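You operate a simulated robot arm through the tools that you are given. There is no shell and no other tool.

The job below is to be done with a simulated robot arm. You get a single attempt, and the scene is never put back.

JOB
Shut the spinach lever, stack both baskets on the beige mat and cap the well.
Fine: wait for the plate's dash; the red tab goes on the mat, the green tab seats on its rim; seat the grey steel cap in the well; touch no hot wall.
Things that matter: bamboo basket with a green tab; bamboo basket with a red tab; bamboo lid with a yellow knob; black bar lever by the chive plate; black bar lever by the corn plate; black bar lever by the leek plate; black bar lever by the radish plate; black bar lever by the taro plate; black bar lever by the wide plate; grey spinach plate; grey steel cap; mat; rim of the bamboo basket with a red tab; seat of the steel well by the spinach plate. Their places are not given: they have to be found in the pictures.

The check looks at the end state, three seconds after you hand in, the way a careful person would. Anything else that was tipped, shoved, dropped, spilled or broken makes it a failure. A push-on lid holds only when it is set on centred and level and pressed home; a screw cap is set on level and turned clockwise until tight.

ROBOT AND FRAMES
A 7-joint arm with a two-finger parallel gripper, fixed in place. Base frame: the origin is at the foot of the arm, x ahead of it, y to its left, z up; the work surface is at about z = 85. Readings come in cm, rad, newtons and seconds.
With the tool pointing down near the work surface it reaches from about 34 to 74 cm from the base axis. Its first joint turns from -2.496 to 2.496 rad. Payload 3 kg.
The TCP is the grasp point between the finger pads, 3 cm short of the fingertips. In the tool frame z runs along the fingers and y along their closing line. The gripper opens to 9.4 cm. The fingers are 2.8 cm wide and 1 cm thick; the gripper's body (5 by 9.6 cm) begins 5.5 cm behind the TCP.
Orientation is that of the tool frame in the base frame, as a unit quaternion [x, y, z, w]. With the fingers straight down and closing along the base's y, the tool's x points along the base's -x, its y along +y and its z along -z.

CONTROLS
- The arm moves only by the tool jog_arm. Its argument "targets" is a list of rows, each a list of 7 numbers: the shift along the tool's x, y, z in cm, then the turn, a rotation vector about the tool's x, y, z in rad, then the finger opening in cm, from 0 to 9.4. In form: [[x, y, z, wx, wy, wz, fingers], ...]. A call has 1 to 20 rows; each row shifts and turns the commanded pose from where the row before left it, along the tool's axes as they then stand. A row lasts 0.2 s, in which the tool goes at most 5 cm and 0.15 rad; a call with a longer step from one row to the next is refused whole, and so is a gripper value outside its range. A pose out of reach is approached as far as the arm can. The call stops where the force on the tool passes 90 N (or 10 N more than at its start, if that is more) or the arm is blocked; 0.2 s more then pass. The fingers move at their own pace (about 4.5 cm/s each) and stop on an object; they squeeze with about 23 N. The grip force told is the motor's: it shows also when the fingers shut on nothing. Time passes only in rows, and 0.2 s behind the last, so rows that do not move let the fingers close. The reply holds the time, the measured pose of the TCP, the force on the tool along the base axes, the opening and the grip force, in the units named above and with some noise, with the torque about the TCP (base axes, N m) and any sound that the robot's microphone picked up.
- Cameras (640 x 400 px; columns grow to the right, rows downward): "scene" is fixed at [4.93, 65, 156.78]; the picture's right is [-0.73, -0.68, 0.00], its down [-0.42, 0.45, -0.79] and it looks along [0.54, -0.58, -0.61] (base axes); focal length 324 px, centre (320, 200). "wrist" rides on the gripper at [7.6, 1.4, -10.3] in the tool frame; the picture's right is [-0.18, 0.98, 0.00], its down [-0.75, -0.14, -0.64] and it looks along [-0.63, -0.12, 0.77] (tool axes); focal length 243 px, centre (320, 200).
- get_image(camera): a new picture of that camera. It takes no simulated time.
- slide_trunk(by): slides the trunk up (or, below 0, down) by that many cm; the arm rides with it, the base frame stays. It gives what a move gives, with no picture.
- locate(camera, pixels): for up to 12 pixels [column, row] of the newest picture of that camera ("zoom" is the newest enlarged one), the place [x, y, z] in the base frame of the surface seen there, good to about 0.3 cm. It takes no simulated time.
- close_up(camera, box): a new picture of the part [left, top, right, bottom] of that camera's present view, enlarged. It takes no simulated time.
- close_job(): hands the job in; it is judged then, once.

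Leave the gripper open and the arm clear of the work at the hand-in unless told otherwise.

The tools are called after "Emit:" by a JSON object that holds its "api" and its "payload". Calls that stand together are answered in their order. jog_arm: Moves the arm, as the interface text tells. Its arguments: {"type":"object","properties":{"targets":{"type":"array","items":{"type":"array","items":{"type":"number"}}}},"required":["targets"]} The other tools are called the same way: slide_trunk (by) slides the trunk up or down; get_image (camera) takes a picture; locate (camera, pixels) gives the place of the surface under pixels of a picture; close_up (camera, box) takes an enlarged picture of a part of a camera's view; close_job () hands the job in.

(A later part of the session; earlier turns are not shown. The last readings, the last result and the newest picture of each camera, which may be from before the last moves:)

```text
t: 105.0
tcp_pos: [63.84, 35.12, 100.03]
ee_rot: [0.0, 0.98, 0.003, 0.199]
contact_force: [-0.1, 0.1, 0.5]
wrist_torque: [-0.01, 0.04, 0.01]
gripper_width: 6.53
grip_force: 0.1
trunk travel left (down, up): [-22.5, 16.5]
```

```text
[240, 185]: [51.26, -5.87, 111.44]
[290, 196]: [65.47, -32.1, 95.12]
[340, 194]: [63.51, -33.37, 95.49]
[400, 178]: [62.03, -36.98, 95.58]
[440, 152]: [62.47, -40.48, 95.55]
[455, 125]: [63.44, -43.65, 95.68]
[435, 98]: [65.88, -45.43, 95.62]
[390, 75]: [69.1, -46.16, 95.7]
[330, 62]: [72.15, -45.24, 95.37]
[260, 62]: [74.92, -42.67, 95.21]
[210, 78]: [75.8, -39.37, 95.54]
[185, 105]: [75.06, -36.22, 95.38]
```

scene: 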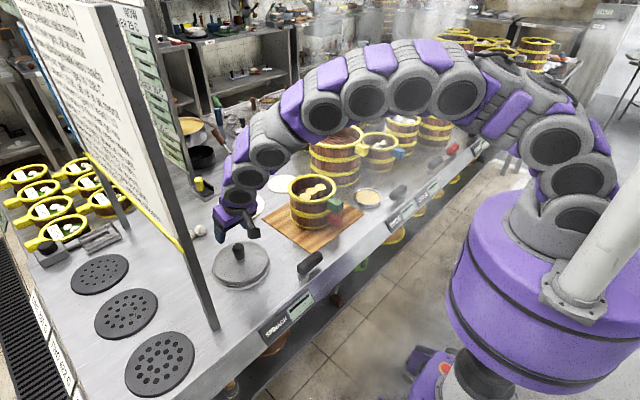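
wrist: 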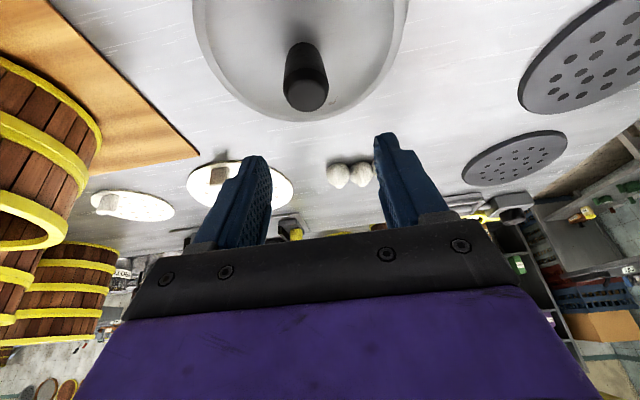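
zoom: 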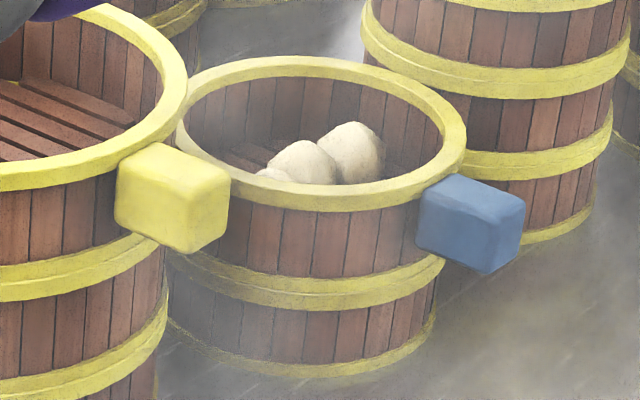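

On the blue basket the cap's edge stood 1.6 cm above the rim; here it stands 1.4 cm above the ring crest, so it is fully down and level, only ~0.3 cm off-centre. I measure the knob from the wrist view to re-grip it lightly and slide it to centre.

Emit:
{"api": "close_up", "payload": {"camera": "wrist", "box": [255, 20, 355, 130]}}

Emit:
{"api": "locate", "payload": {"camera": "zoom", "pixels": [[320, 240], [270, 235], [370, 230], [320, 210], [320, 270], [325, 190], [275, 130], [365, 125], [320, 100], [300, 255], [345, 250]]}}

Emit:
{"api": "close_up", "payload": {"camera": "wrist", "box": [170, 0, 430, 140]}}

Emit:
{"api": "locate", "payload": {"camera": "zoom", "pixels": [[60, 20], [70, 90], [100, 160], [150, 220], [220, 265], [320, 290], [420, 275], [490, 230], [550, 160], [580, 80], [585, 20], [320, 60]]}}

```text
3.64 times, centred on (305, 75) of wrist
```

zoom: 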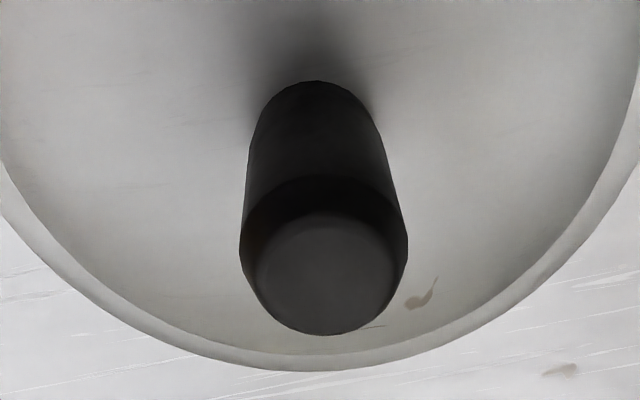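

```text
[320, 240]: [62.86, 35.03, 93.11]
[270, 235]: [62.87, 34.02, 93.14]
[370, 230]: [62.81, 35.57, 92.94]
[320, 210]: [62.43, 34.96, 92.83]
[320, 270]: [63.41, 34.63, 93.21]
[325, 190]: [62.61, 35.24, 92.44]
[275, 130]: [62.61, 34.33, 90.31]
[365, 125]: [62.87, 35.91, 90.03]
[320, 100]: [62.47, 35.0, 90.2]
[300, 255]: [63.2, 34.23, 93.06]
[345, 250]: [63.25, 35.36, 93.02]
```

```text
2.46 times, centred on (300, 70) of wrist
```

zoom: 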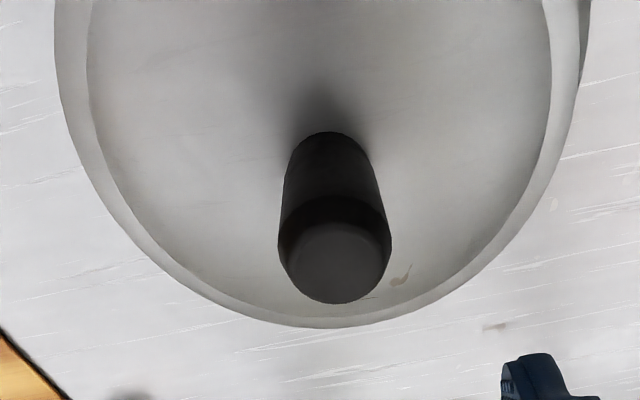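

```text
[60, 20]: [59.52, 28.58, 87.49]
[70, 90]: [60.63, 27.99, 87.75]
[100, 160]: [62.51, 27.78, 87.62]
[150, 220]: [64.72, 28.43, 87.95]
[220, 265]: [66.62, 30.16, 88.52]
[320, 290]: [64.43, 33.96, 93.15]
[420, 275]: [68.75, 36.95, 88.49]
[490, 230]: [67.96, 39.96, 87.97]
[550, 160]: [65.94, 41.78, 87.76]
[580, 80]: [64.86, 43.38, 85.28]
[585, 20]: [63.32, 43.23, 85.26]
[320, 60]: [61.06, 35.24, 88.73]
```

Knob centre is at about (63.3,34.92), so the cap is offset about (-0.4,-0.05) from the well centre. I go down over the knob at that position to z 92.6 with fingers open.

Emit:
{"api": "jog_arm", "payload": {"targets": [[0.671, 0, -0.288, 0, 0, 0, 6.5], [0.788, 0, 1.838, 0, 0, 0, 6.5], [0.788, 0, 1.838, 0, 0, 0, 6.5], [0.788, 0, 1.838, 0, 0, 0, 6.5], [0.394, 0, 0.919, 0, 0, 0, 6.5], [0.158, 0, 0.368, 0, 0, 0, 6.5], [0, 0, 0, 0, 0, 0, 6.5]]}}

Emit:
{"api": "get_image", "payload": {"camera": "wrist"}}

Emit:
{"api": "close_up", "payload": {"camera": "scene", "box": [205, 220, 285, 295]}}

```text
t: 106.6
tcp_pos: [63.26, 35.14, 92.66]
ee_rot: [-0.001, 0.98, 0.004, 0.2]
contact_force: [-0.6, 0.3, 0.0]
wrist_torque: [0.02, 0.05, 0.0]
gripper_width: 6.5
grip_force: 0.1
trunk travel left (down, up): [-22.5, 16.5]
```

```text
taken
```

wrist: 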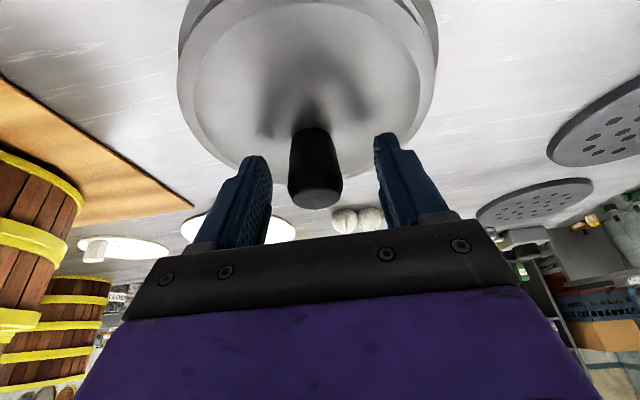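

```text
5.33 times, centred on (245, 258) of scene
```

zoom: 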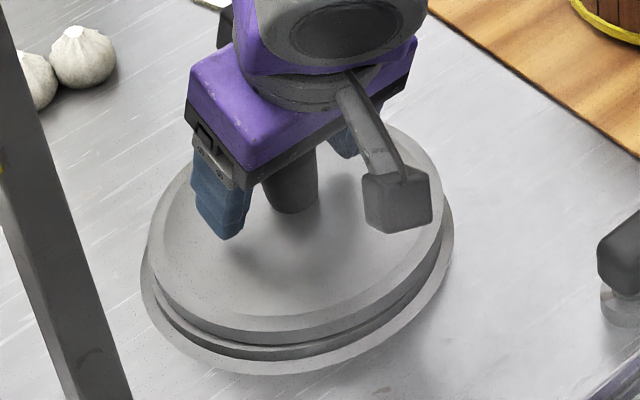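

The knob is between the fingers, slightly to -y. I close gently; this will centre it on the TCP.

Emit:
{"api": "jog_arm", "payload": {"targets": [[0, -0.1, 0, 0, 0, 0, 5.0], [0, 0, 0, 0, 0, 0, 4.0], [0, 0, 0, 0, 0, 0, 3.4], [0, 0, 0, 0, 0, 0, 2.9], [0, 0, 0, 0, 0, 0, 2.5]]}}

Emit:
{"api": "jog_arm", "payload": {"targets": [[-0.079, 0, -0.184, 0, 0, 0, 1], [-0.079, 0, -0.184, 0, 0, 0, 0], [0, 0, 0, 0, 0, 0, 0]]}}

Emit:
{"api": "close_up", "payload": {"camera": "scene", "box": [205, 230, 285, 295]}}

Emit:
{"api": "close_up", "payload": {"camera": "wrist", "box": [150, 0, 470, 210]}}

```text
t: 107.8
tcp_pos: [63.07, 35.0, 92.67]
ee_rot: [0.0, 0.98, 0.003, 0.199]
contact_force: [0.0, -1.1, 0.1]
wrist_torque: [-0.01, 0.02, -0.05]
gripper_width: 3.31
grip_force: 23.3
trunk travel left (down, up): [-22.5, 16.5]
```

```text
t: 108.6
tcp_pos: [63.29, 35.12, 93.06]
ee_rot: [-0.001, 0.98, 0.003, 0.199]
contact_force: [0.0, 0.2, -1.2]
wrist_torque: [0.01, 0.03, -0.03]
gripper_width: 3.31
grip_force: 22.5
trunk travel left (down, up): [-22.5, 16.5]
```

```text
6.15 times, centred on (245, 262) of scene
```

zoom: 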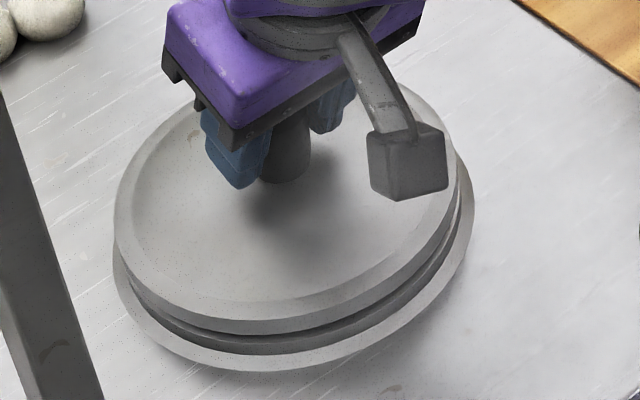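

```text
1.90 times, centred on (310, 105) of wrist
```

zoom: 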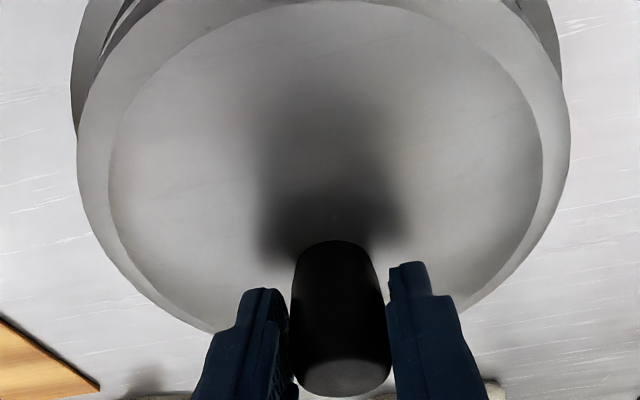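

Re-gripped without disturbing and lifted 0.4 cm. Measured offset of cap vs ring: about (-0.35,+0.15). I shift (+0.36,-0.15), lower 0.4 cm to rest, and open.

Emit:
{"api": "jog_arm", "payload": {"targets": [[-0.166, -0.08, 0.071, 0, 0, 0, 0], [-0.166, -0.07, 0.071, 0, 0, 0, 0], [0.059, 0, 0.138, 0, 0, 0, 0], [0.059, 0, 0.138, 0, 0, 0, 0], [0.02, 0, 0.046, 0, 0, 0, 0], [0, 0, 0, 0, 0, 0, 0]]}}

Emit:
{"api": "close_up", "payload": {"camera": "scene", "box": [205, 230, 285, 295]}}

Emit:
{"api": "close_up", "payload": {"camera": "wrist", "box": [150, 0, 470, 210]}}

```text
t: 110.0
tcp_pos: [63.55, 34.92, 92.71]
ee_rot: [-0.002, 0.98, 0.004, 0.199]
contact_force: [-1.3, 1.0, -0.6]
wrist_torque: [-0.05, 0.06, 0.04]
gripper_width: 3.28
grip_force: 23.2
trunk travel left (down, up): [-22.5, 16.5]
```

```text
6.15 times, centred on (245, 262) of scene
```

zoom: 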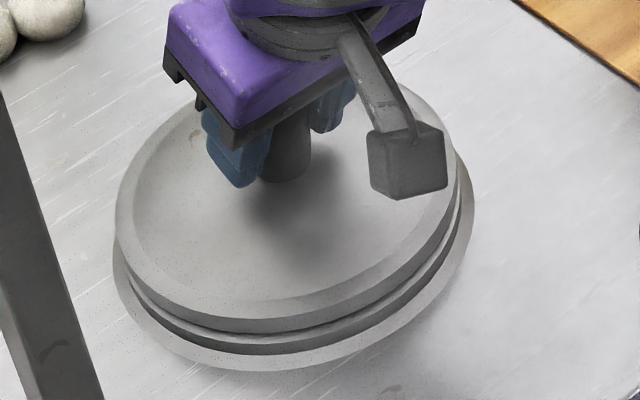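

```text
1.90 times, centred on (310, 105) of wrist
```

zoom: 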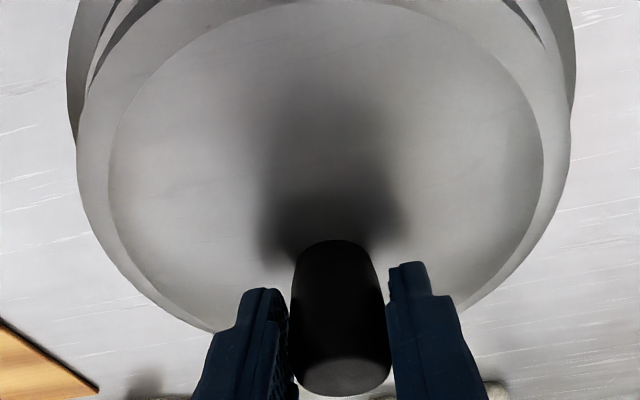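

Now the ring shows evenly on both sides in the wrist view and the scene outlines agree within 0.1 cm. I lower another 0.1 cm and open the fingers.

Emit:
{"api": "jog_arm", "payload": {"targets": [[0.039, 0, 0.092, 0, 0, 0, 0], [0, 0, 0, 0, 0, 0, 0], [0, 0, 0, 0, 0, 0, 3.3], [0, 0, 0, 0, 0, 0, 3.6], [0, 0, 0, 0, 0, 0, 4.2], [0, 0, 0, 0, 0, 0, 5.2], [0, 0, 0, 0, 0, 0, 6.0]]}}

Emit:
{"api": "close_up", "payload": {"camera": "scene", "box": [205, 230, 285, 295]}}

Emit:
{"api": "close_up", "payload": {"camera": "wrist", "box": [150, 0, 470, 210]}}

```text
t: 111.6
tcp_pos: [63.63, 34.85, 92.64]
ee_rot: [-0.001, 0.98, 0.004, 0.199]
contact_force: [0.4, 0.1, 0.3]
wrist_torque: [-0.02, -0.02, -0.01]
gripper_width: 5.98
grip_force: 0.0
trunk travel left (down, up): [-22.5, 16.5]
```

```text
6.15 times, centred on (245, 262) of scene
```

zoom: 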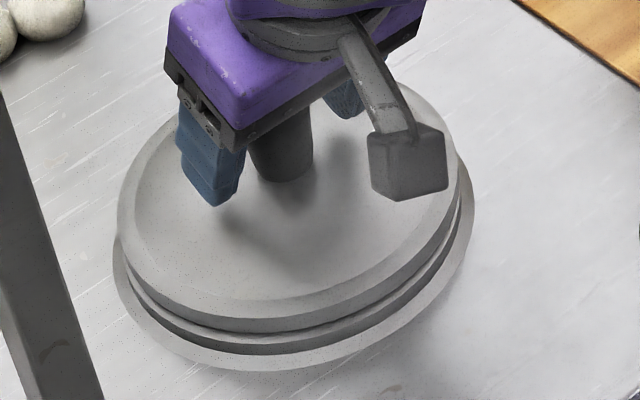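

```text
1.90 times, centred on (310, 105) of wrist
```

zoom: 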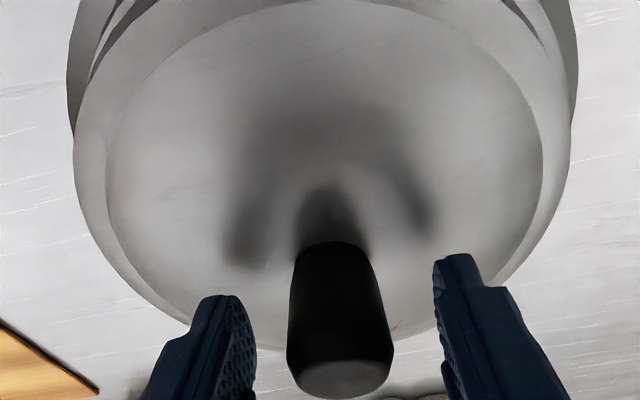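

No residual force and the cap did not move. I rise straight up 10 cm and inspect the cap.

Emit:
{"api": "jog_arm", "payload": {"targets": [[-0.118, 0, -0.276, 0, 0, 0, 6.5], [-0.394, 0, -0.919, 0, 0, 0, 6.5], [-0.788, 0, -1.838, 0, 0, 0, 6.5], [-0.985, 0, -2.298, 0, 0, 0, 6.5], [-0.985, 0, -2.298, 0, 0, 0, 6.5], [-0.985, 0, -2.298, 0, 0, 0, 6.5], [-0.985, 0, -2.298, 0, 0, 0, 6.5], [0, 0, 0, 0, 0, 0, 6.5]]}}

Emit:
{"api": "close_up", "payload": {"camera": "scene", "box": [205, 230, 285, 295]}}

Emit:
{"api": "locate", "payload": {"camera": "zoom", "pixels": [[128, 225], [145, 280], [190, 308], [250, 322], [320, 316], [390, 282], [440, 225], [450, 170], [420, 110], [355, 78], [215, 100], [155, 155]]}}

Emit:
{"api": "close_up", "payload": {"camera": "scene", "box": [215, 262, 285, 297]}}

Emit:
{"api": "get_image", "payload": {"camera": "wrist"}}

```text
t: 113.4
tcp_pos: [63.55, 34.97, 106.02]
ee_rot: [-0.001, 0.98, 0.004, 0.199]
contact_force: [-0.8, 0.2, -0.3]
wrist_torque: [0.0, -0.01, 0.0]
gripper_width: 6.49
grip_force: 0.2
trunk travel left (down, up): [-22.5, 16.5]
```

```text
6.15 times, centred on (245, 262) of scene
```

zoom: 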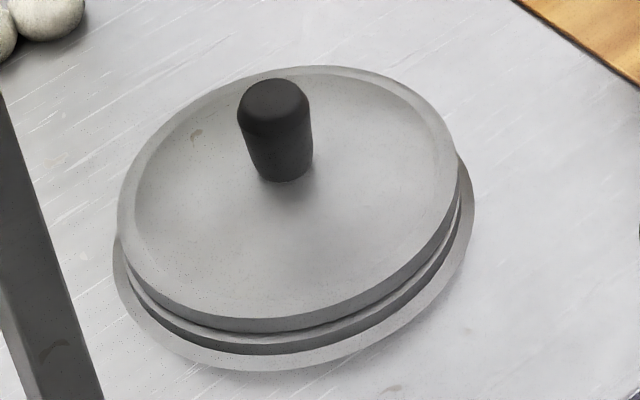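

```text
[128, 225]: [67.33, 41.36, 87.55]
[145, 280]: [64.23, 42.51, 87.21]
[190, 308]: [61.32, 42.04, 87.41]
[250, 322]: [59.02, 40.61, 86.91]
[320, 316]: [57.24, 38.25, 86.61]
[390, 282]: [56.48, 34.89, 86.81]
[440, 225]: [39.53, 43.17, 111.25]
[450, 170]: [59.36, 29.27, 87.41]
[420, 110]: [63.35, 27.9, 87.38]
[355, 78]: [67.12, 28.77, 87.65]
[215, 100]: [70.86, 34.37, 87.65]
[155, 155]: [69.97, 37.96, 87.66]
```

```text
9.14 times, centred on (250, 280) of scene
```

zoom: 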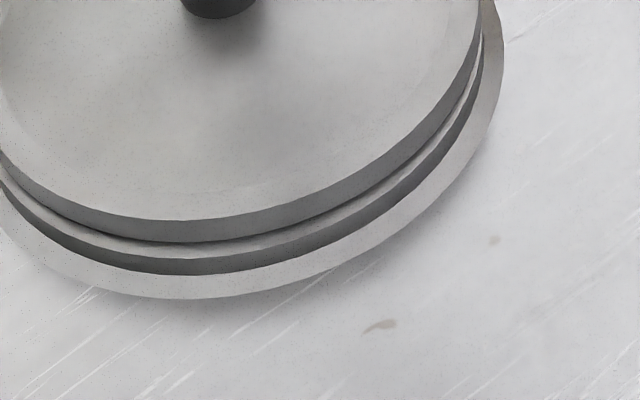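

```text
taken
```

wrist: 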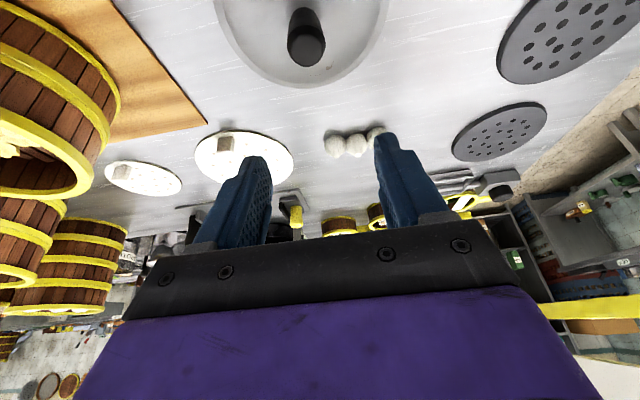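

The cap is centred in plan, but the near (-x) rim measures lower (86.7) than the far rim (87.6), so it may be tilted. I move the wrist camera to a lower, closer side view to judge.

Emit:
{"api": "jog_arm", "payload": {"targets": [[2.54, -3.12, -1.09, 0, 0, 0, 6.5], [2.54, -3.12, -1.09, 0, 0, 0, 6.5], [2.54, -3.12, -1.09, 0, 0, 0, 6.5], [2.54, -3.12, -1.09, 0, 0, 0, 6.5], [2.54, -3.12, -1.09, 0, 0, 0, 6.5], [2.54, -3.12, -1.09, 0, 0, 0, 6.5], [0.887, 0, 2.068, 0, 0, 0, 6.5], [0.887, 0, 2.068, 0, 0, 0, 6.5], [0.887, 0, 2.068, 0, 0, 0, 6.5], [0.887, 0, 2.068, 0, 0, 0, 6.5]]}}

Emit:
{"api": "get_image", "payload": {"camera": "wrist"}}

```text
t: 115.6
tcp_pos: [47.06, 16.12, 96.95]
ee_rot: [0.0, 0.98, 0.004, 0.199]
contact_force: [-0.5, -0.1, -0.3]
wrist_torque: [0.0, -0.03, -0.02]
gripper_width: 6.51
grip_force: 0.1
trunk travel left (down, up): [-22.5, 16.5]
```

```text
taken
```

wrist: 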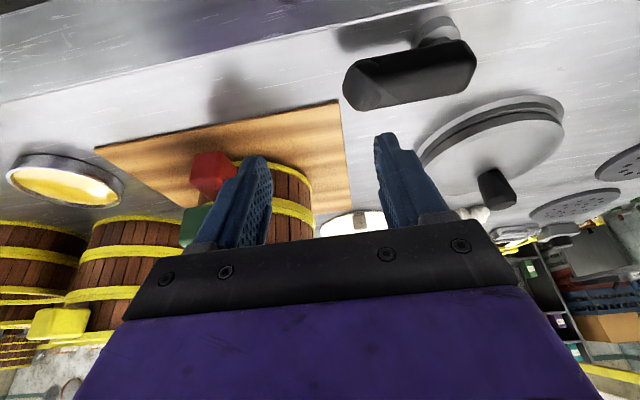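

The cap is visible at (495,145). I zoom in.

Emit:
{"api": "close_up", "payload": {"camera": "wrist", "box": [410, 80, 580, 220]}}

Emit:
{"api": "close_up", "payload": {"camera": "wrist", "box": [410, 90, 490, 180]}}

Emit:
{"api": "close_up", "payload": {"camera": "wrist", "box": [490, 85, 580, 175]}}

```text
2.86 times, centred on (495, 150) of wrist
```

zoom: 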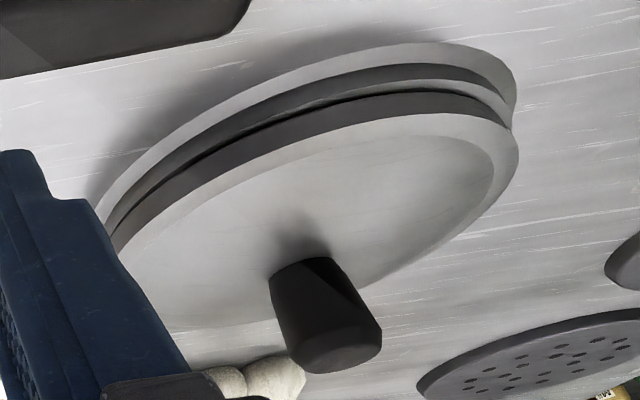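

```text
4.44 times, centred on (450, 135) of wrist
```

zoom: 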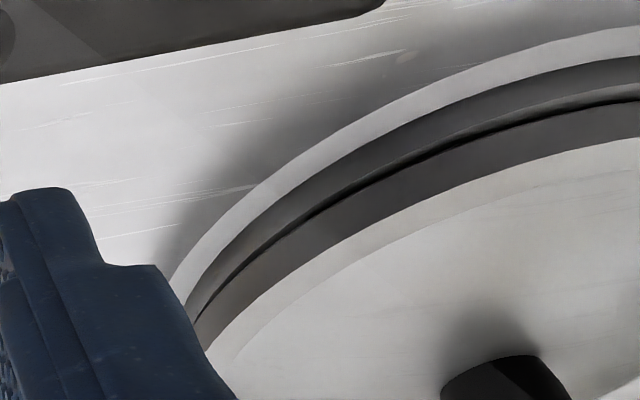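

```text
4.44 times, centred on (535, 130) of wrist
```

zoom: 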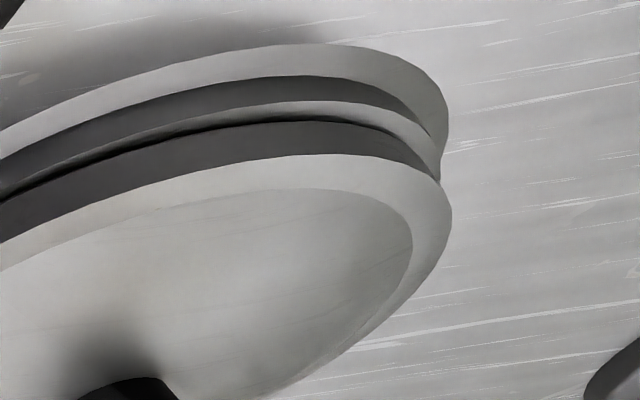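

From the side the cap sits on the ring with a thin even line. I check rim heights around from this view too.

Emit:
{"api": "close_up", "payload": {"camera": "wrist", "box": [410, 80, 580, 220]}}

Emit:
{"api": "locate", "payload": {"camera": "zoom", "pixels": [[150, 220], [200, 180], [270, 147], [340, 127], [410, 118], [470, 120], [510, 150], [500, 190], [450, 240], [390, 275], [250, 318], [200, 325]]}}

Emit:
{"api": "locate", "payload": {"camera": "zoom", "pixels": [[170, 188], [250, 138], [330, 112], [410, 103], [470, 105], [230, 128], [330, 92], [420, 78], [490, 92], [150, 180], [330, 75], [430, 55]]}}

```text
2.86 times, centred on (495, 150) of wrist
```

zoom: 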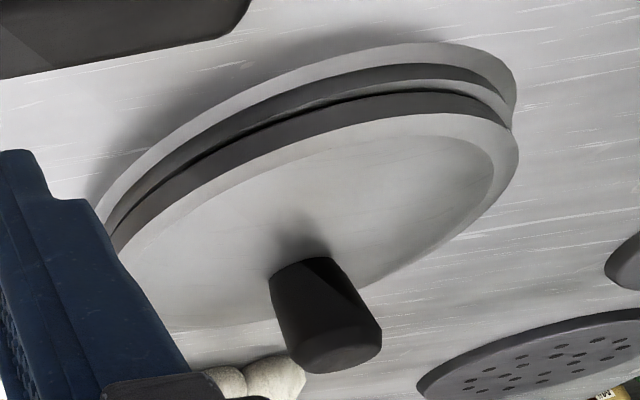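

```text
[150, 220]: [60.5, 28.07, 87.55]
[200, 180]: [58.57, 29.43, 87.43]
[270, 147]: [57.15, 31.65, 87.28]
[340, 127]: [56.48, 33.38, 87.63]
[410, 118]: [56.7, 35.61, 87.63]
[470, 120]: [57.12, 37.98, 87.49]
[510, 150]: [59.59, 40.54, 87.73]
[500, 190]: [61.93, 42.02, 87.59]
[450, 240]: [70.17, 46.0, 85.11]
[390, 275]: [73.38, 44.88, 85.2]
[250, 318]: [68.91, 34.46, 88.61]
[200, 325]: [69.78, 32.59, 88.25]
```

```text
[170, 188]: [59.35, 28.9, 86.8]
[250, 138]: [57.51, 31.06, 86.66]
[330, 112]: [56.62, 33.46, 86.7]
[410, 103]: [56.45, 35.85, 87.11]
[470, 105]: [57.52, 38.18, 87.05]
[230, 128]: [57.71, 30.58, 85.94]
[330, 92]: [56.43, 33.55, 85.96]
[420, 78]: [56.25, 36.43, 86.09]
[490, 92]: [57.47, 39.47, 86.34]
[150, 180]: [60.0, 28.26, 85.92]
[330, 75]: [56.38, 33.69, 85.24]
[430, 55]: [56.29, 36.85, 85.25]
```

Rim heights are level (87.3–87.7) all round, knob top 6.9 cm above the ring versus 7.05 cm above the blue basket's rim – so it sits about as deep as before. To be sure that it is truly seated and not just lying on the ring, I go back, grip the knob and test with a tiny sideways nudge.

Emit:
{"api": "jog_arm", "payload": {"targets": [[-0.887, 0, -2.068, 0, 0, 0, 6.5], [-0.887, 0, -2.068, 0, 0, 0, 6.5], [-0.887, 0, -2.068, 0, 0, 0, 6.5], [-0.887, 0, -2.068, 0, 0, 0, 6.5], [-2.54, 3.12, 1.09, 0, 0, 0, 6.5], [-2.54, 3.12, 1.09, 0, 0, 0, 6.5], [-2.54, 3.12, 1.09, 0, 0, 0, 6.5], [-2.54, 3.12, 1.09, 0, 0, 0, 6.5], [-2.54, 3.12, 1.09, 0, 0, 0, 6.5], [-2.54, 3.12, 1.09, 0, 0, 0, 6.5], [0, 0, 0, 0, 0, 0, 6.5]]}}

Emit:
{"api": "get_image", "payload": {"camera": "wrist"}}

Emit:
{"api": "close_up", "payload": {"camera": "wrist", "box": [255, 0, 355, 90]}}

Emit:
{"api": "locate", "payload": {"camera": "zoom", "pixels": [[320, 220], [280, 220], [360, 215], [320, 180], [320, 250], [300, 200], [340, 235]]}}

```text
t: 118.0
tcp_pos: [63.44, 34.7, 106.04]
ee_rot: [0.0, 0.98, 0.003, 0.201]
contact_force: [0.3, -0.9, 0.4]
wrist_torque: [-0.01, 0.01, -0.01]
gripper_width: 6.5
grip_force: 0.1
trunk travel left (down, up): [-22.5, 16.5]
```

```text
taken
```

wrist: 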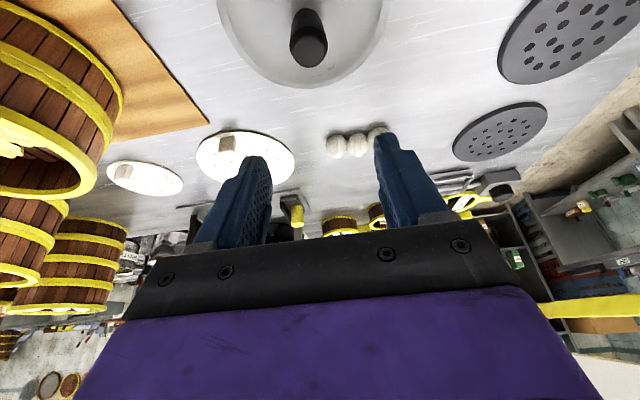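

```text
4.44 times, centred on (305, 45) of wrist
```

zoom: 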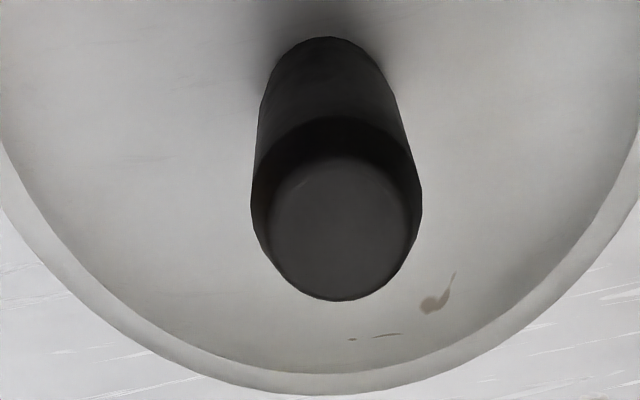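

```text
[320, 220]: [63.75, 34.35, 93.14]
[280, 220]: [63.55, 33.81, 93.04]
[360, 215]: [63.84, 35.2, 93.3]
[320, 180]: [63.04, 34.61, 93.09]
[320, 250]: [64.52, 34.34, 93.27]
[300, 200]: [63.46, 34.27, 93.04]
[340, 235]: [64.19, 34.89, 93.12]
```

Knob is at about (63.9,34.75), top z 93.1. I descend around it again (x +0.2) to z 92.6 and grip.

Emit:
{"api": "jog_arm", "payload": {"targets": [[-0.184, 0.05, 0.079, 0, 0, 0, 6.5], [0.985, 0, 2.298, 0, 0, 0, 6.5], [0.985, 0, 2.298, 0, 0, 0, 6.5], [0.985, 0, 2.298, 0, 0, 0, 6.5], [0.985, 0, 2.298, 0, 0, 0, 6.5], [0.985, 0, 2.298, 0, 0, 0, 6.5], [0.276, 0, 0.643, 0, 0, 0, 6.5], [0.079, 0, 0.184, 0, 0, 0, 6.5], [0, 0, 0, 0, 0, 0, 6.5]]}}

Emit:
{"api": "get_image", "payload": {"camera": "wrist"}}

```text
t: 120.0
tcp_pos: [63.76, 35.02, 92.48]
ee_rot: [-0.001, 0.98, 0.005, 0.2]
contact_force: [0.0, -0.1, -0.2]
wrist_torque: [-0.02, 0.0, 0.02]
gripper_width: 6.51
grip_force: 0.1
trunk travel left (down, up): [-22.5, 16.5]
```

```text
taken
```

wrist: 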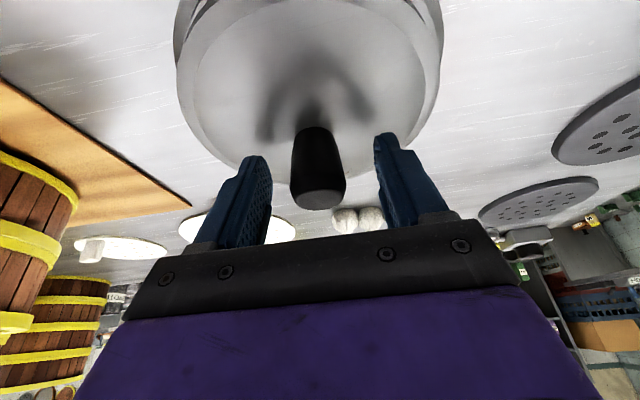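

Knob is well centred. I close the fingers.

Emit:
{"api": "jog_arm", "payload": {"targets": [[0, 0, 0, 0, 0, 0, 5.0], [0, 0, 0, 0, 0, 0, 4.0], [0, 0, 0, 0, 0, 0, 3.4], [0, 0, 0, 0, 0, 0, 2.5], [0, 0, 0, 0, 0, 0, 0], [0, 0, 0, 0, 0, 0, 0]]}}

Emit:
{"api": "jog_arm", "payload": {"targets": [[0, -0.1, 0, 0, 0, 0, 0], [0, -0.1, 0, 0, 0, 0, 0], [0, 0, 0, 0, 0, 0, 0]]}}

Emit:
{"api": "jog_arm", "payload": {"targets": [[0, 0.1, 0, 0, 0, 0, 0], [0, 0.1, 0, 0, 0, 0, 0], [0, 0.1, 0, 0, 0, 0, 0], [0, 0.1, 0, 0, 0, 0, 0], [0, 0, 0, 0, 0, 0, 0]]}}

```text
t: 121.4
tcp_pos: [63.69, 34.9, 92.53]
ee_rot: [-0.001, 0.98, 0.004, 0.2]
contact_force: [-0.8, 0.1, 0.5]
wrist_torque: [0.0, 0.04, -0.01]
gripper_width: 3.21
grip_force: 23.1
trunk travel left (down, up): [-22.5, 16.5]
```

```text
t: 122.2
tcp_pos: [63.71, 34.74, 92.45]
ee_rot: [-0.001, 0.98, 0.005, 0.2]
contact_force: [-0.3, 3.1, 2.4]
wrist_torque: [0.01, -0.06, 0.09]
gripper_width: 3.23
grip_force: 23.0
trunk travel left (down, up): [-22.5, 16.5]
```

```text
t: 123.4
tcp_pos: [63.84, 35.06, 92.47]
ee_rot: [-0.001, 0.98, 0.004, 0.2]
contact_force: [1.1, -1.5, 3.1]
wrist_torque: [-0.08, 0.05, 0.0]
gripper_width: 3.21
grip_force: 23.6
trunk travel left (down, up): [-22.5, 16.5]
```

Small forces at ±0.2 cm. I nudge a bit further to each side to feel whether a wall stops it.

Emit:
{"api": "jog_arm", "payload": {"targets": [[0, 0.1, 0, 0, 0, 0, 0], [0, 0.1, 0, 0, 0, 0, 0], [0, 0, 0, 0, 0, 0, 0]]}}

Emit:
{"api": "jog_arm", "payload": {"targets": [[0, -0.15, 0, 0, 0, 0, 0], [0, -0.15, 0, 0, 0, 0, 0], [0, -0.15, 0, 0, 0, 0, 0], [0, -0.15, 0, 0, 0, 0, 0], [0, -0.15, 0, 0, 0, 0, 0], [0, 0, 0, 0, 0, 0, 0]]}}

```text
t: 124.2
tcp_pos: [63.74, 35.2, 92.43]
ee_rot: [0.0, 0.98, 0.004, 0.2]
contact_force: [-1.6, -6.6, 4.6]
wrist_torque: [-0.01, -0.05, -0.09]
gripper_width: 3.2
grip_force: 23.3
trunk travel left (down, up): [-22.5, 16.5]
```

```text
t: 125.6
tcp_pos: [63.73, 34.83, 92.56]
ee_rot: [-0.001, 0.98, 0.004, 0.2]
contact_force: [0.9, 11.4, 7.6]
wrist_torque: [0.12, -0.13, 0.21]
gripper_width: 3.19
grip_force: 22.9
trunk travel left (down, up): [-22.5, 16.5]
```

Pushing sideways meets a firm stop on both sides (−6.6 N at +0.4, +11.4 N at −0.35): the cap's foot is inside the ring, so it is seated. I return to the middle and check the force.

Emit:
{"api": "jog_arm", "payload": {"targets": [[0, 0.15, 0, 0, 0, 0, 0], [0, 0.15, 0, 0, 0, 0, 0], [0, 0.12, 0, 0, 0, 0, 0], [0, 0, 0, 0, 0, 0, 0]]}}

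Emit:
{"api": "jog_arm", "payload": {"targets": [[-0.092, 0, 0.039, 0, 0, 0, 0], [-0.092, 0, 0.039, 0, 0, 0, 0], [-0.092, 0, 0.039, 0, 0, 0, 0], [0, 0, 0, 0, 0, 0, 0]]}}

Emit:
{"api": "jog_arm", "payload": {"targets": [[0.092, 0, -0.039, 0, 0, 0, 0], [0.138, 0, -0.059, 0, 0, 0, 0], [0.138, 0, -0.059, 0, 0, 0, 0], [0.138, 0, -0.059, 0, 0, 0, 0], [0, 0, 0, 0, 0, 0, 0]]}}

```text
t: 126.6
tcp_pos: [63.84, 34.96, 92.53]
ee_rot: [0.0, 0.98, 0.004, 0.2]
contact_force: [-0.4, -1.6, 2.6]
wrist_torque: [0.15, 0.05, 0.0]
gripper_width: 3.15
grip_force: 22.6
trunk travel left (down, up): [-22.5, 16.5]
```

```text
t: 127.6
tcp_pos: [64.0, 34.94, 92.43]
ee_rot: [-0.001, 0.98, 0.003, 0.201]
contact_force: [-4.8, -1.9, 2.4]
wrist_torque: [-0.08, -0.03, -0.05]
gripper_width: 3.1
grip_force: 23.3
trunk travel left (down, up): [-22.5, 16.5]
```

```text
t: 128.8
tcp_pos: [63.5, 35.01, 92.55]
ee_rot: [0.0, 0.98, 0.003, 0.2]
contact_force: [2.0, 0.2, 4.5]
wrist_torque: [-0.13, -0.02, -0.02]
gripper_width: 3.12
grip_force: 22.2
trunk travel left (down, up): [-22.5, 16.5]
```

x is also held by the ring on both sides. I return to the middle (+0.22 in x) and release gently.

Emit:
{"api": "jog_arm", "payload": {"targets": [[-0.11, 0, 0.047, 0, 0, 0, 0], [-0.092, 0, 0.04, 0, 0, 0, 0], [0, 0, 0, 0, 0, 0, 0], [0, 0, 0, 0, 0, 0, 3.3], [0, 0, 0, 0, 0, 0, 3.8], [0, 0, 0, 0, 0, 0, 4.6], [0, 0, 0, 0, 0, 0, 5.5], [0, 0, 0, 0, 0, 0, 6.2]]}}

Emit:
{"api": "close_up", "payload": {"camera": "scene", "box": [205, 230, 285, 295]}}

Emit:
{"api": "close_up", "payload": {"camera": "wrist", "box": [150, 0, 470, 210]}}

```text
t: 130.6
tcp_pos: [63.75, 34.95, 92.44]
ee_rot: [-0.001, 0.98, 0.003, 0.199]
contact_force: [0.1, 0.6, 0.2]
wrist_torque: [-0.02, 0.01, -0.02]
gripper_width: 6.19
grip_force: 0.0
trunk travel left (down, up): [-22.5, 16.5]
```

```text
6.15 times, centred on (245, 262) of scene
```

zoom: 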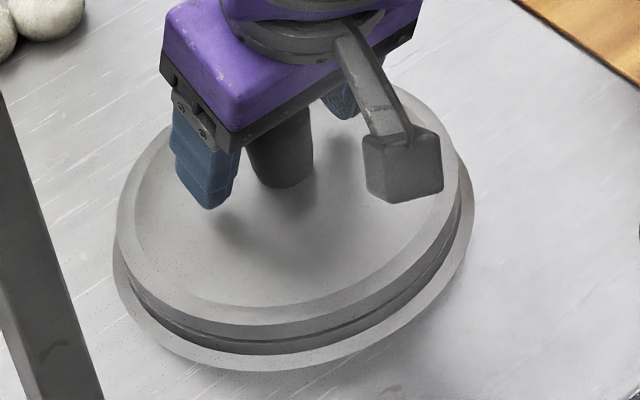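

```text
1.90 times, centred on (310, 105) of wrist
```

zoom: 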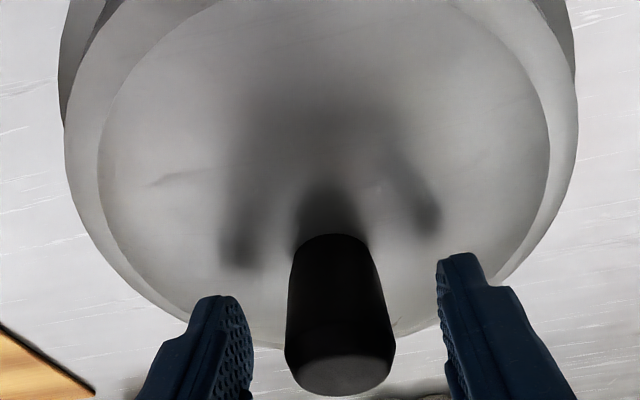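

Released with no residual force; the ring edge is now nearly hidden under the cap all along the near side. I rise straight up and measure again.

Emit:
{"api": "jog_arm", "payload": {"targets": [[-0.118, 0, -0.276, 0, 0, 0, 6.5], [-0.394, 0, -0.919, 0, 0, 0, 6.5], [-0.788, 0, -1.838, 0, 0, 0, 6.5], [-0.985, 0, -2.298, 0, 0, 0, 6.5], [-0.985, 0, -2.298, 0, 0, 0, 6.5], [-0.985, 0, -2.298, 0, 0, 0, 6.5], [-0.985, 0, -2.298, 0, 0, 0, 6.5], [0, 0, 0, 0, 0, 0, 6.5]]}}

Emit:
{"api": "close_up", "payload": {"camera": "scene", "box": [205, 230, 285, 295]}}

Emit:
{"api": "locate", "payload": {"camera": "zoom", "pixels": [[128, 225], [145, 275], [190, 302], [250, 315], [320, 310], [390, 275], [440, 220], [450, 170], [420, 112], [355, 80], [215, 100], [155, 155]]}}

Emit:
{"api": "close_up", "payload": {"camera": "scene", "box": [215, 262, 285, 297]}}

Emit:
{"api": "close_up", "payload": {"camera": "wrist", "box": [255, 0, 355, 90]}}

Emit:
{"api": "locate", "payload": {"camera": "zoom", "pixels": [[320, 220], [280, 220], [360, 215], [320, 180], [320, 250], [300, 200], [340, 235], [330, 225], [310, 235]]}}

```text
t: 132.4
tcp_pos: [63.67, 34.83, 105.76]
ee_rot: [0.0, 0.98, 0.004, 0.199]
contact_force: [1.2, 0.1, -0.1]
wrist_torque: [0.03, 0.0, -0.02]
gripper_width: 6.49
grip_force: 0.1
trunk travel left (down, up): [-22.5, 16.5]
```

```text
6.15 times, centred on (245, 262) of scene
```

zoom: 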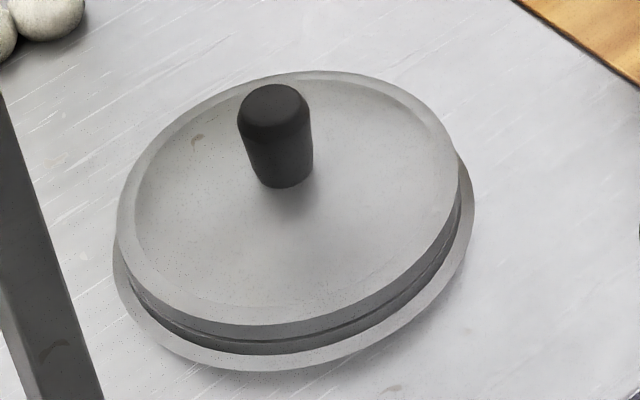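

```text
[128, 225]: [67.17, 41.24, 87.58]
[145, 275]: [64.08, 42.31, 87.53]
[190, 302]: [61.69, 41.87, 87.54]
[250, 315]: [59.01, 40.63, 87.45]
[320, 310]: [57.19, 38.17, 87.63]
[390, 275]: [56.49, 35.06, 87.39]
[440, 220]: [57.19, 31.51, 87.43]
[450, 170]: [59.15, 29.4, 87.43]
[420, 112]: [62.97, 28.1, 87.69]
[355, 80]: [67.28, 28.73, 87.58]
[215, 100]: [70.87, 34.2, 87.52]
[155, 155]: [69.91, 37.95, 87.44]
```

```text
9.14 times, centred on (250, 280) of scene
```

zoom: 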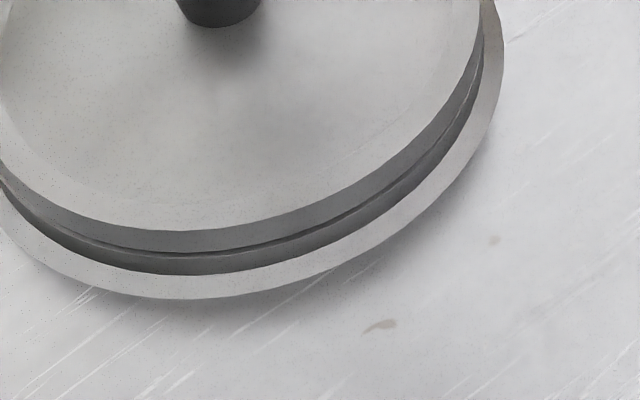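

```text
4.44 times, centred on (305, 45) of wrist
```

zoom: 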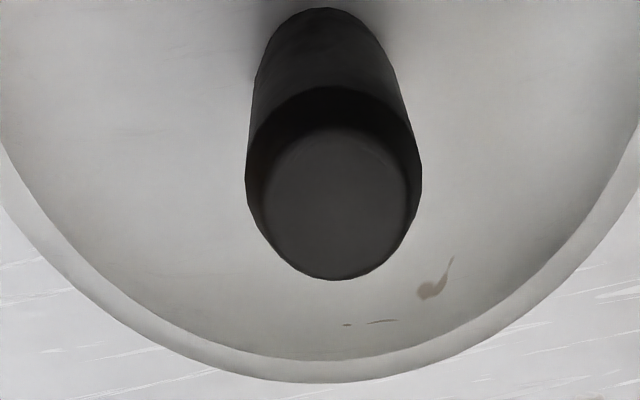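

```text
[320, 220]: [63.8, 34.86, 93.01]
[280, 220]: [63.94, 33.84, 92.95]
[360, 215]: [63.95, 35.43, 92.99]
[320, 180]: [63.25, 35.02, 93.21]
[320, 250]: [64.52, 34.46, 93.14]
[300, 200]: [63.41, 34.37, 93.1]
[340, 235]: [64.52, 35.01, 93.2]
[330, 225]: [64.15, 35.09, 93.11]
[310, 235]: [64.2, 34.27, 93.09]
```

Now all rim heights agree (87.4–87.7, level), centre about (63.65,35.1). As a last check I untilt the tool, close the fingers above the knob and press lightly on it to make sure that the cap is home.

Emit:
{"api": "jog_arm", "payload": {"targets": [[0, 0, 0, 0, 0.1, 0, 5], [0, 0, 0, 0, 0.1, 0, 3], [0, 0, 0, 0, 0.1, 0, 1], [0, 0, 0, 0, 0.105, 0, 0], [-0.1, 0.05, 0, 0, 0, 0, 0], [0, 0, 0, 0, 0, 0, 0], [0, 0, 0, 0, 0, 0, 0]]}}

Emit:
{"api": "get_image", "payload": {"camera": "wrist"}}

Emit:
{"api": "close_up", "payload": {"camera": "wrist", "box": [260, 80, 380, 220]}}

```text
t: 134.0
tcp_pos: [63.8, 34.96, 105.79]
ee_rot: [-0.001, 1.0, 0.003, -0.002]
contact_force: [0.2, 0.7, -0.3]
wrist_torque: [0.01, -0.01, -0.01]
gripper_width: 0.01
grip_force: 22.4
trunk travel left (down, up): [-22.5, 16.5]
```

```text
taken
```

wrist: 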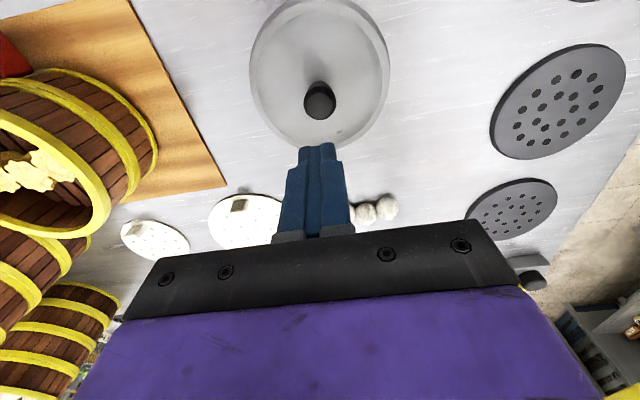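

```text
2.86 times, centred on (320, 150) of wrist
```

zoom: 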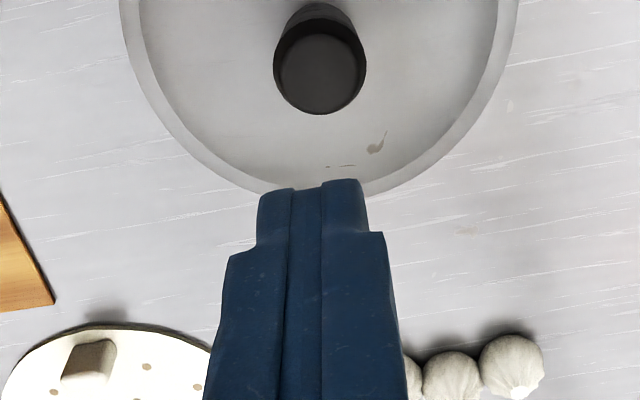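

The closed fingers are over the knob. I descend 9 cm, then in small steps to press gently.

Emit:
{"api": "jog_arm", "payload": {"targets": [[0, 0, 2, 0, 0, 0, 0], [0, 0, 2.5, 0, 0, 0, 0], [0, 0, 2.5, 0, 0, 0, 0], [0, 0, 1.5, 0, 0, 0, 0], [0, 0, 0.4, 0, 0, 0, 0], [0, 0, 0, 0, 0, 0, 0]]}}

Emit:
{"api": "close_up", "payload": {"camera": "scene", "box": [205, 215, 285, 295]}}

Emit:
{"api": "jog_arm", "payload": {"targets": [[0, 0, 0.2, 0, 0, 0, 0], [0, 0, 0.2, 0, 0, 0, 0], [0, 0, 0, 0, 0, 0, 0]]}}

```text
t: 135.4
tcp_pos: [63.75, 35.01, 96.84]
ee_rot: [0.0, 1.0, 0.004, -0.001]
contact_force: [0.3, 1.1, 0.5]
wrist_torque: [0.01, 0.03, 0.0]
gripper_width: 0.0
grip_force: 22.9
trunk travel left (down, up): [-22.5, 16.5]
```

```text
5.00 times, centred on (245, 255) of scene
```

zoom: 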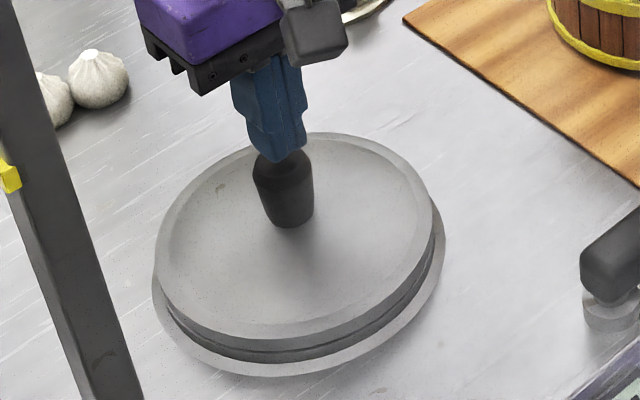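

```text
t: 136.2
tcp_pos: [63.84, 34.96, 96.45]
ee_rot: [-0.001, 1.0, 0.004, -0.001]
contact_force: [0.3, -0.3, -0.1]
wrist_torque: [0.01, 0.01, 0.02]
gripper_width: 0.0
grip_force: 22.9
trunk travel left (down, up): [-22.5, 16.5]
```

The fingertips are just above the knob. I go on in 0.15 cm steps until contact.

Emit:
{"api": "jog_arm", "payload": {"targets": [[0, 0, 0.15, 0, 0, 0, 0], [0, 0, 0.15, 0, 0, 0, 0], [0, 0, 0, 0, 0, 0, 0]]}}

Emit:
{"api": "jog_arm", "payload": {"targets": [[0, 0, 0.12, 0, 0, 0, 0], [0, 0, 0.12, 0, 0, 0, 0], [0, 0, 0, 0, 0, 0, 0]]}}

```text
t: 137.0
tcp_pos: [63.82, 35.05, 96.26]
ee_rot: [-0.001, 1.0, 0.004, -0.002]
contact_force: [-0.3, -0.2, 0.7]
wrist_torque: [-0.01, -0.01, -0.01]
gripper_width: 0.0
grip_force: 22.9
trunk travel left (down, up): [-22.5, 16.5]
```

```text
t: 137.8
tcp_pos: [63.8, 34.98, 96.01]
ee_rot: [-0.001, 1.0, 0.003, -0.001]
contact_force: [-1.1, -0.8, 7.8]
wrist_torque: [-0.05, -0.04, -0.07]
gripper_width: 0.01
grip_force: 23.3
trunk travel left (down, up): [-22.5, 16.5]
```

Contact, 7.8 N at z 96.0 (knob top 93.0). I press to about 20 N.

Emit:
{"api": "jog_arm", "payload": {"targets": [[0, 0, 0.12, 0, 0, 0, 0], [0, 0, 0, 0, 0, 0, 0]]}}

Emit:
{"api": "close_up", "payload": {"camera": "scene", "box": [205, 215, 285, 295]}}

```text
t: 138.4
tcp_pos: [63.82, 35.0, 95.99]
ee_rot: [-0.001, 1.0, 0.004, 0.001]
contact_force: [0.0, -0.3, 19.8]
wrist_torque: [-0.01, -0.02, 0.05]
gripper_width: 0.0
grip_force: 23.0
trunk travel left (down, up): [-22.5, 16.5]
```

```text
5.00 times, centred on (245, 255) of scene
```

zoom: 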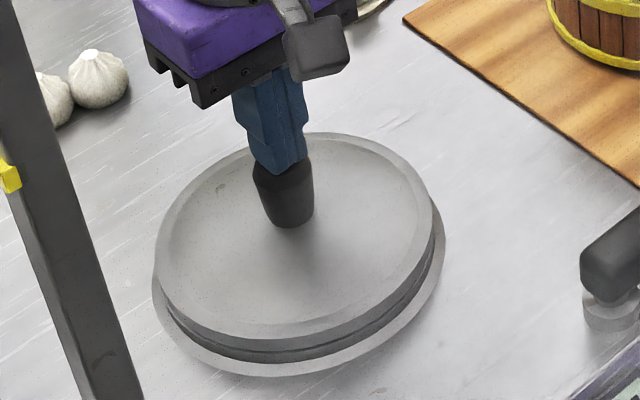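

It is solid at 20 N and does not sink further. For a clean check of the seating I will re-grip with the upright tool, take the weight with a 0.15 cm lift and feel for the ring wall sideways.

Emit:
{"api": "jog_arm", "payload": {"targets": [[0, 0, -1.5, 0, 0, 0, 0], [0, 0, -2.5, 0, 0, 0, 0], [0, 0, -2.5, 0, 0, 0, 3], [0, 0, 0, 0, 0, 0, 6], [0, 0, 0, 0, 0, 0, 6.5], [0, 0, 0, 0, 0, 0, 6.5]]}}

Emit:
{"api": "jog_arm", "payload": {"targets": [[0, 0, 2.5, 0, 0, 0, 6.5], [0, 0, 2.5, 0, 0, 0, 6.5], [0, 0, 2.5, 0, 0, 0, 6.5], [0, 0, 2.0, 0, 0, 0, 6.5], [0, 0, 0.4, 0, 0, 0, 6.5], [0, 0, 0, 0, 0, 0, 6.5]]}}

Emit:
{"api": "get_image", "payload": {"camera": "wrist"}}

```text
t: 139.8
tcp_pos: [63.79, 34.95, 102.37]
ee_rot: [-0.001, 1.0, 0.004, -0.002]
contact_force: [0.7, 0.3, 0.0]
wrist_torque: [0.01, -0.01, -0.03]
gripper_width: 6.51
grip_force: 0.1
trunk travel left (down, up): [-22.5, 16.5]
```

```text
t: 141.2
tcp_pos: [63.84, 35.15, 92.36]
ee_rot: [-0.001, 1.0, 0.003, -0.002]
contact_force: [0.2, -0.3, 0.0]
wrist_torque: [-0.01, 0.0, 0.02]
gripper_width: 6.49
grip_force: 0.0
trunk travel left (down, up): [-22.5, 16.5]
```

```text
taken
```

wrist: 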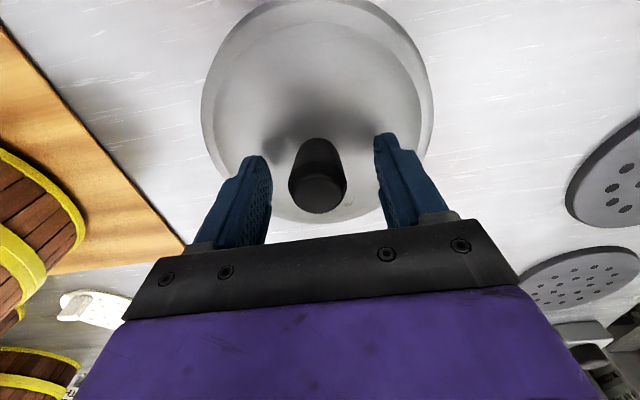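

Upright around the knob. I close, lift 0.15 cm and test sideways.

Emit:
{"api": "jog_arm", "payload": {"targets": [[0, 0, 0, 0, 0, 0, 5.0], [0, 0, 0, 0, 0, 0, 4.0], [0, 0, 0, 0, 0, 0, 3.4], [0, 0, 0, 0, 0, 0, 2.5], [0, 0, 0, 0, 0, 0, 0], [0, 0, -0.15, 0, 0, 0, 0], [0, 0, -0.05, 0, 0, 0, 0], [0, 0, 0, 0, 0, 0, 0]]}}

Emit:
{"api": "jog_arm", "payload": {"targets": [[0, 0.15, 0, 0, 0, 0, 0], [0, 0.15, 0, 0, 0, 0, 0], [0, 0.1, 0, 0, 0, 0, 0], [0, 0, 0, 0, 0, 0, 0]]}}

Emit:
{"api": "jog_arm", "payload": {"targets": [[0, -0.2, 0, 0, 0, 0, 0], [0, -0.2, 0, 0, 0, 0, 0], [0, -0.2, 0, 0, 0, 0, 0], [0, -0.2, 0, 0, 0, 0, 0], [0, 0, 0, 0, 0, 0, 0]]}}

```text
t: 143.0
tcp_pos: [63.71, 35.05, 92.55]
ee_rot: [-0.001, 1.0, 0.004, -0.002]
contact_force: [-0.1, -0.2, -0.5]
wrist_torque: [0.05, 0.0, 0.01]
gripper_width: 3.01
grip_force: 23.5
trunk travel left (down, up): [-22.5, 16.5]
```

```text
t: 144.0
tcp_pos: [63.85, 35.34, 92.55]
ee_rot: [-0.001, 1.0, 0.004, -0.001]
contact_force: [0.9, -6.4, -2.0]
wrist_torque: [-0.63, -0.01, -0.01]
gripper_width: 3.04
grip_force: 22.9
trunk travel left (down, up): [-22.5, 16.5]
```

```text
t: 145.2
tcp_pos: [63.75, 34.88, 92.56]
ee_rot: [-0.002, 1.0, 0.003, -0.001]
contact_force: [1.4, 3.1, -0.2]
wrist_torque: [0.14, -0.04, -0.05]
gripper_width: 3.03
grip_force: 23.3
trunk travel left (down, up): [-22.5, 16.5]
```

With the weight lifted, a sideways wall force still appears on both sides (−6.4 N, +3.1 N): the cap's foot is inside the ring – seated. I return to centre, lower 0.2 cm, release and leave.

Emit:
{"api": "jog_arm", "payload": {"targets": [[0, 0.2, 0, 0, 0, 0, 0], [0, 0.17, 0, 0, 0, 0, 0], [0, 0, 0.1, 0, 0, 0, 0], [0, 0, 0.1, 0, 0, 0, 0], [0, 0, 0, 0, 0, 0, 0]]}}

Emit:
{"api": "jog_arm", "payload": {"targets": [[0, 0, 0, 0, 0, 0, 3.2], [0, 0, 0, 0, 0, 0, 3.8], [0, 0, 0, 0, 0, 0, 5], [0, 0, 0, 0, 0, 0, 6.5], [0, 0, 0, 0, 0, 0, 6.5]]}}

Emit:
{"api": "get_image", "payload": {"camera": "wrist"}}

```text
t: 146.4
tcp_pos: [63.89, 34.93, 92.6]
ee_rot: [-0.001, 1.0, 0.003, -0.001]
contact_force: [-0.8, -2.2, 9.7]
wrist_torque: [-0.53, 0.45, -0.02]
gripper_width: 3.04
grip_force: 22.8
trunk travel left (down, up): [-22.5, 16.5]
```

```text
t: 147.6
tcp_pos: [63.93, 34.96, 92.4]
ee_rot: [0.0, 1.0, 0.004, -0.002]
contact_force: [-0.1, -0.7, 0.0]
wrist_torque: [0.01, 0.03, 0.01]
gripper_width: 6.48
grip_force: 0.0
trunk travel left (down, up): [-22.5, 16.5]
```

```text
taken
```

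wrist: 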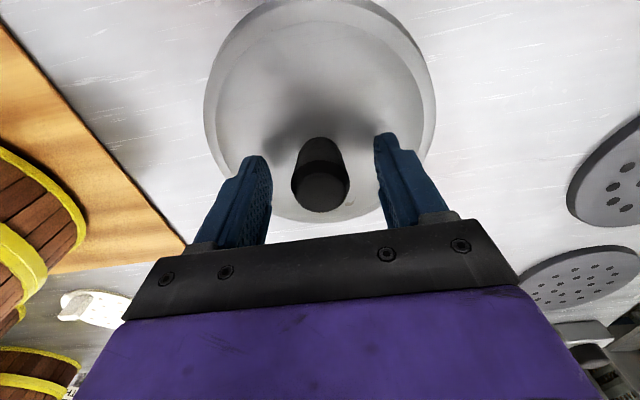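

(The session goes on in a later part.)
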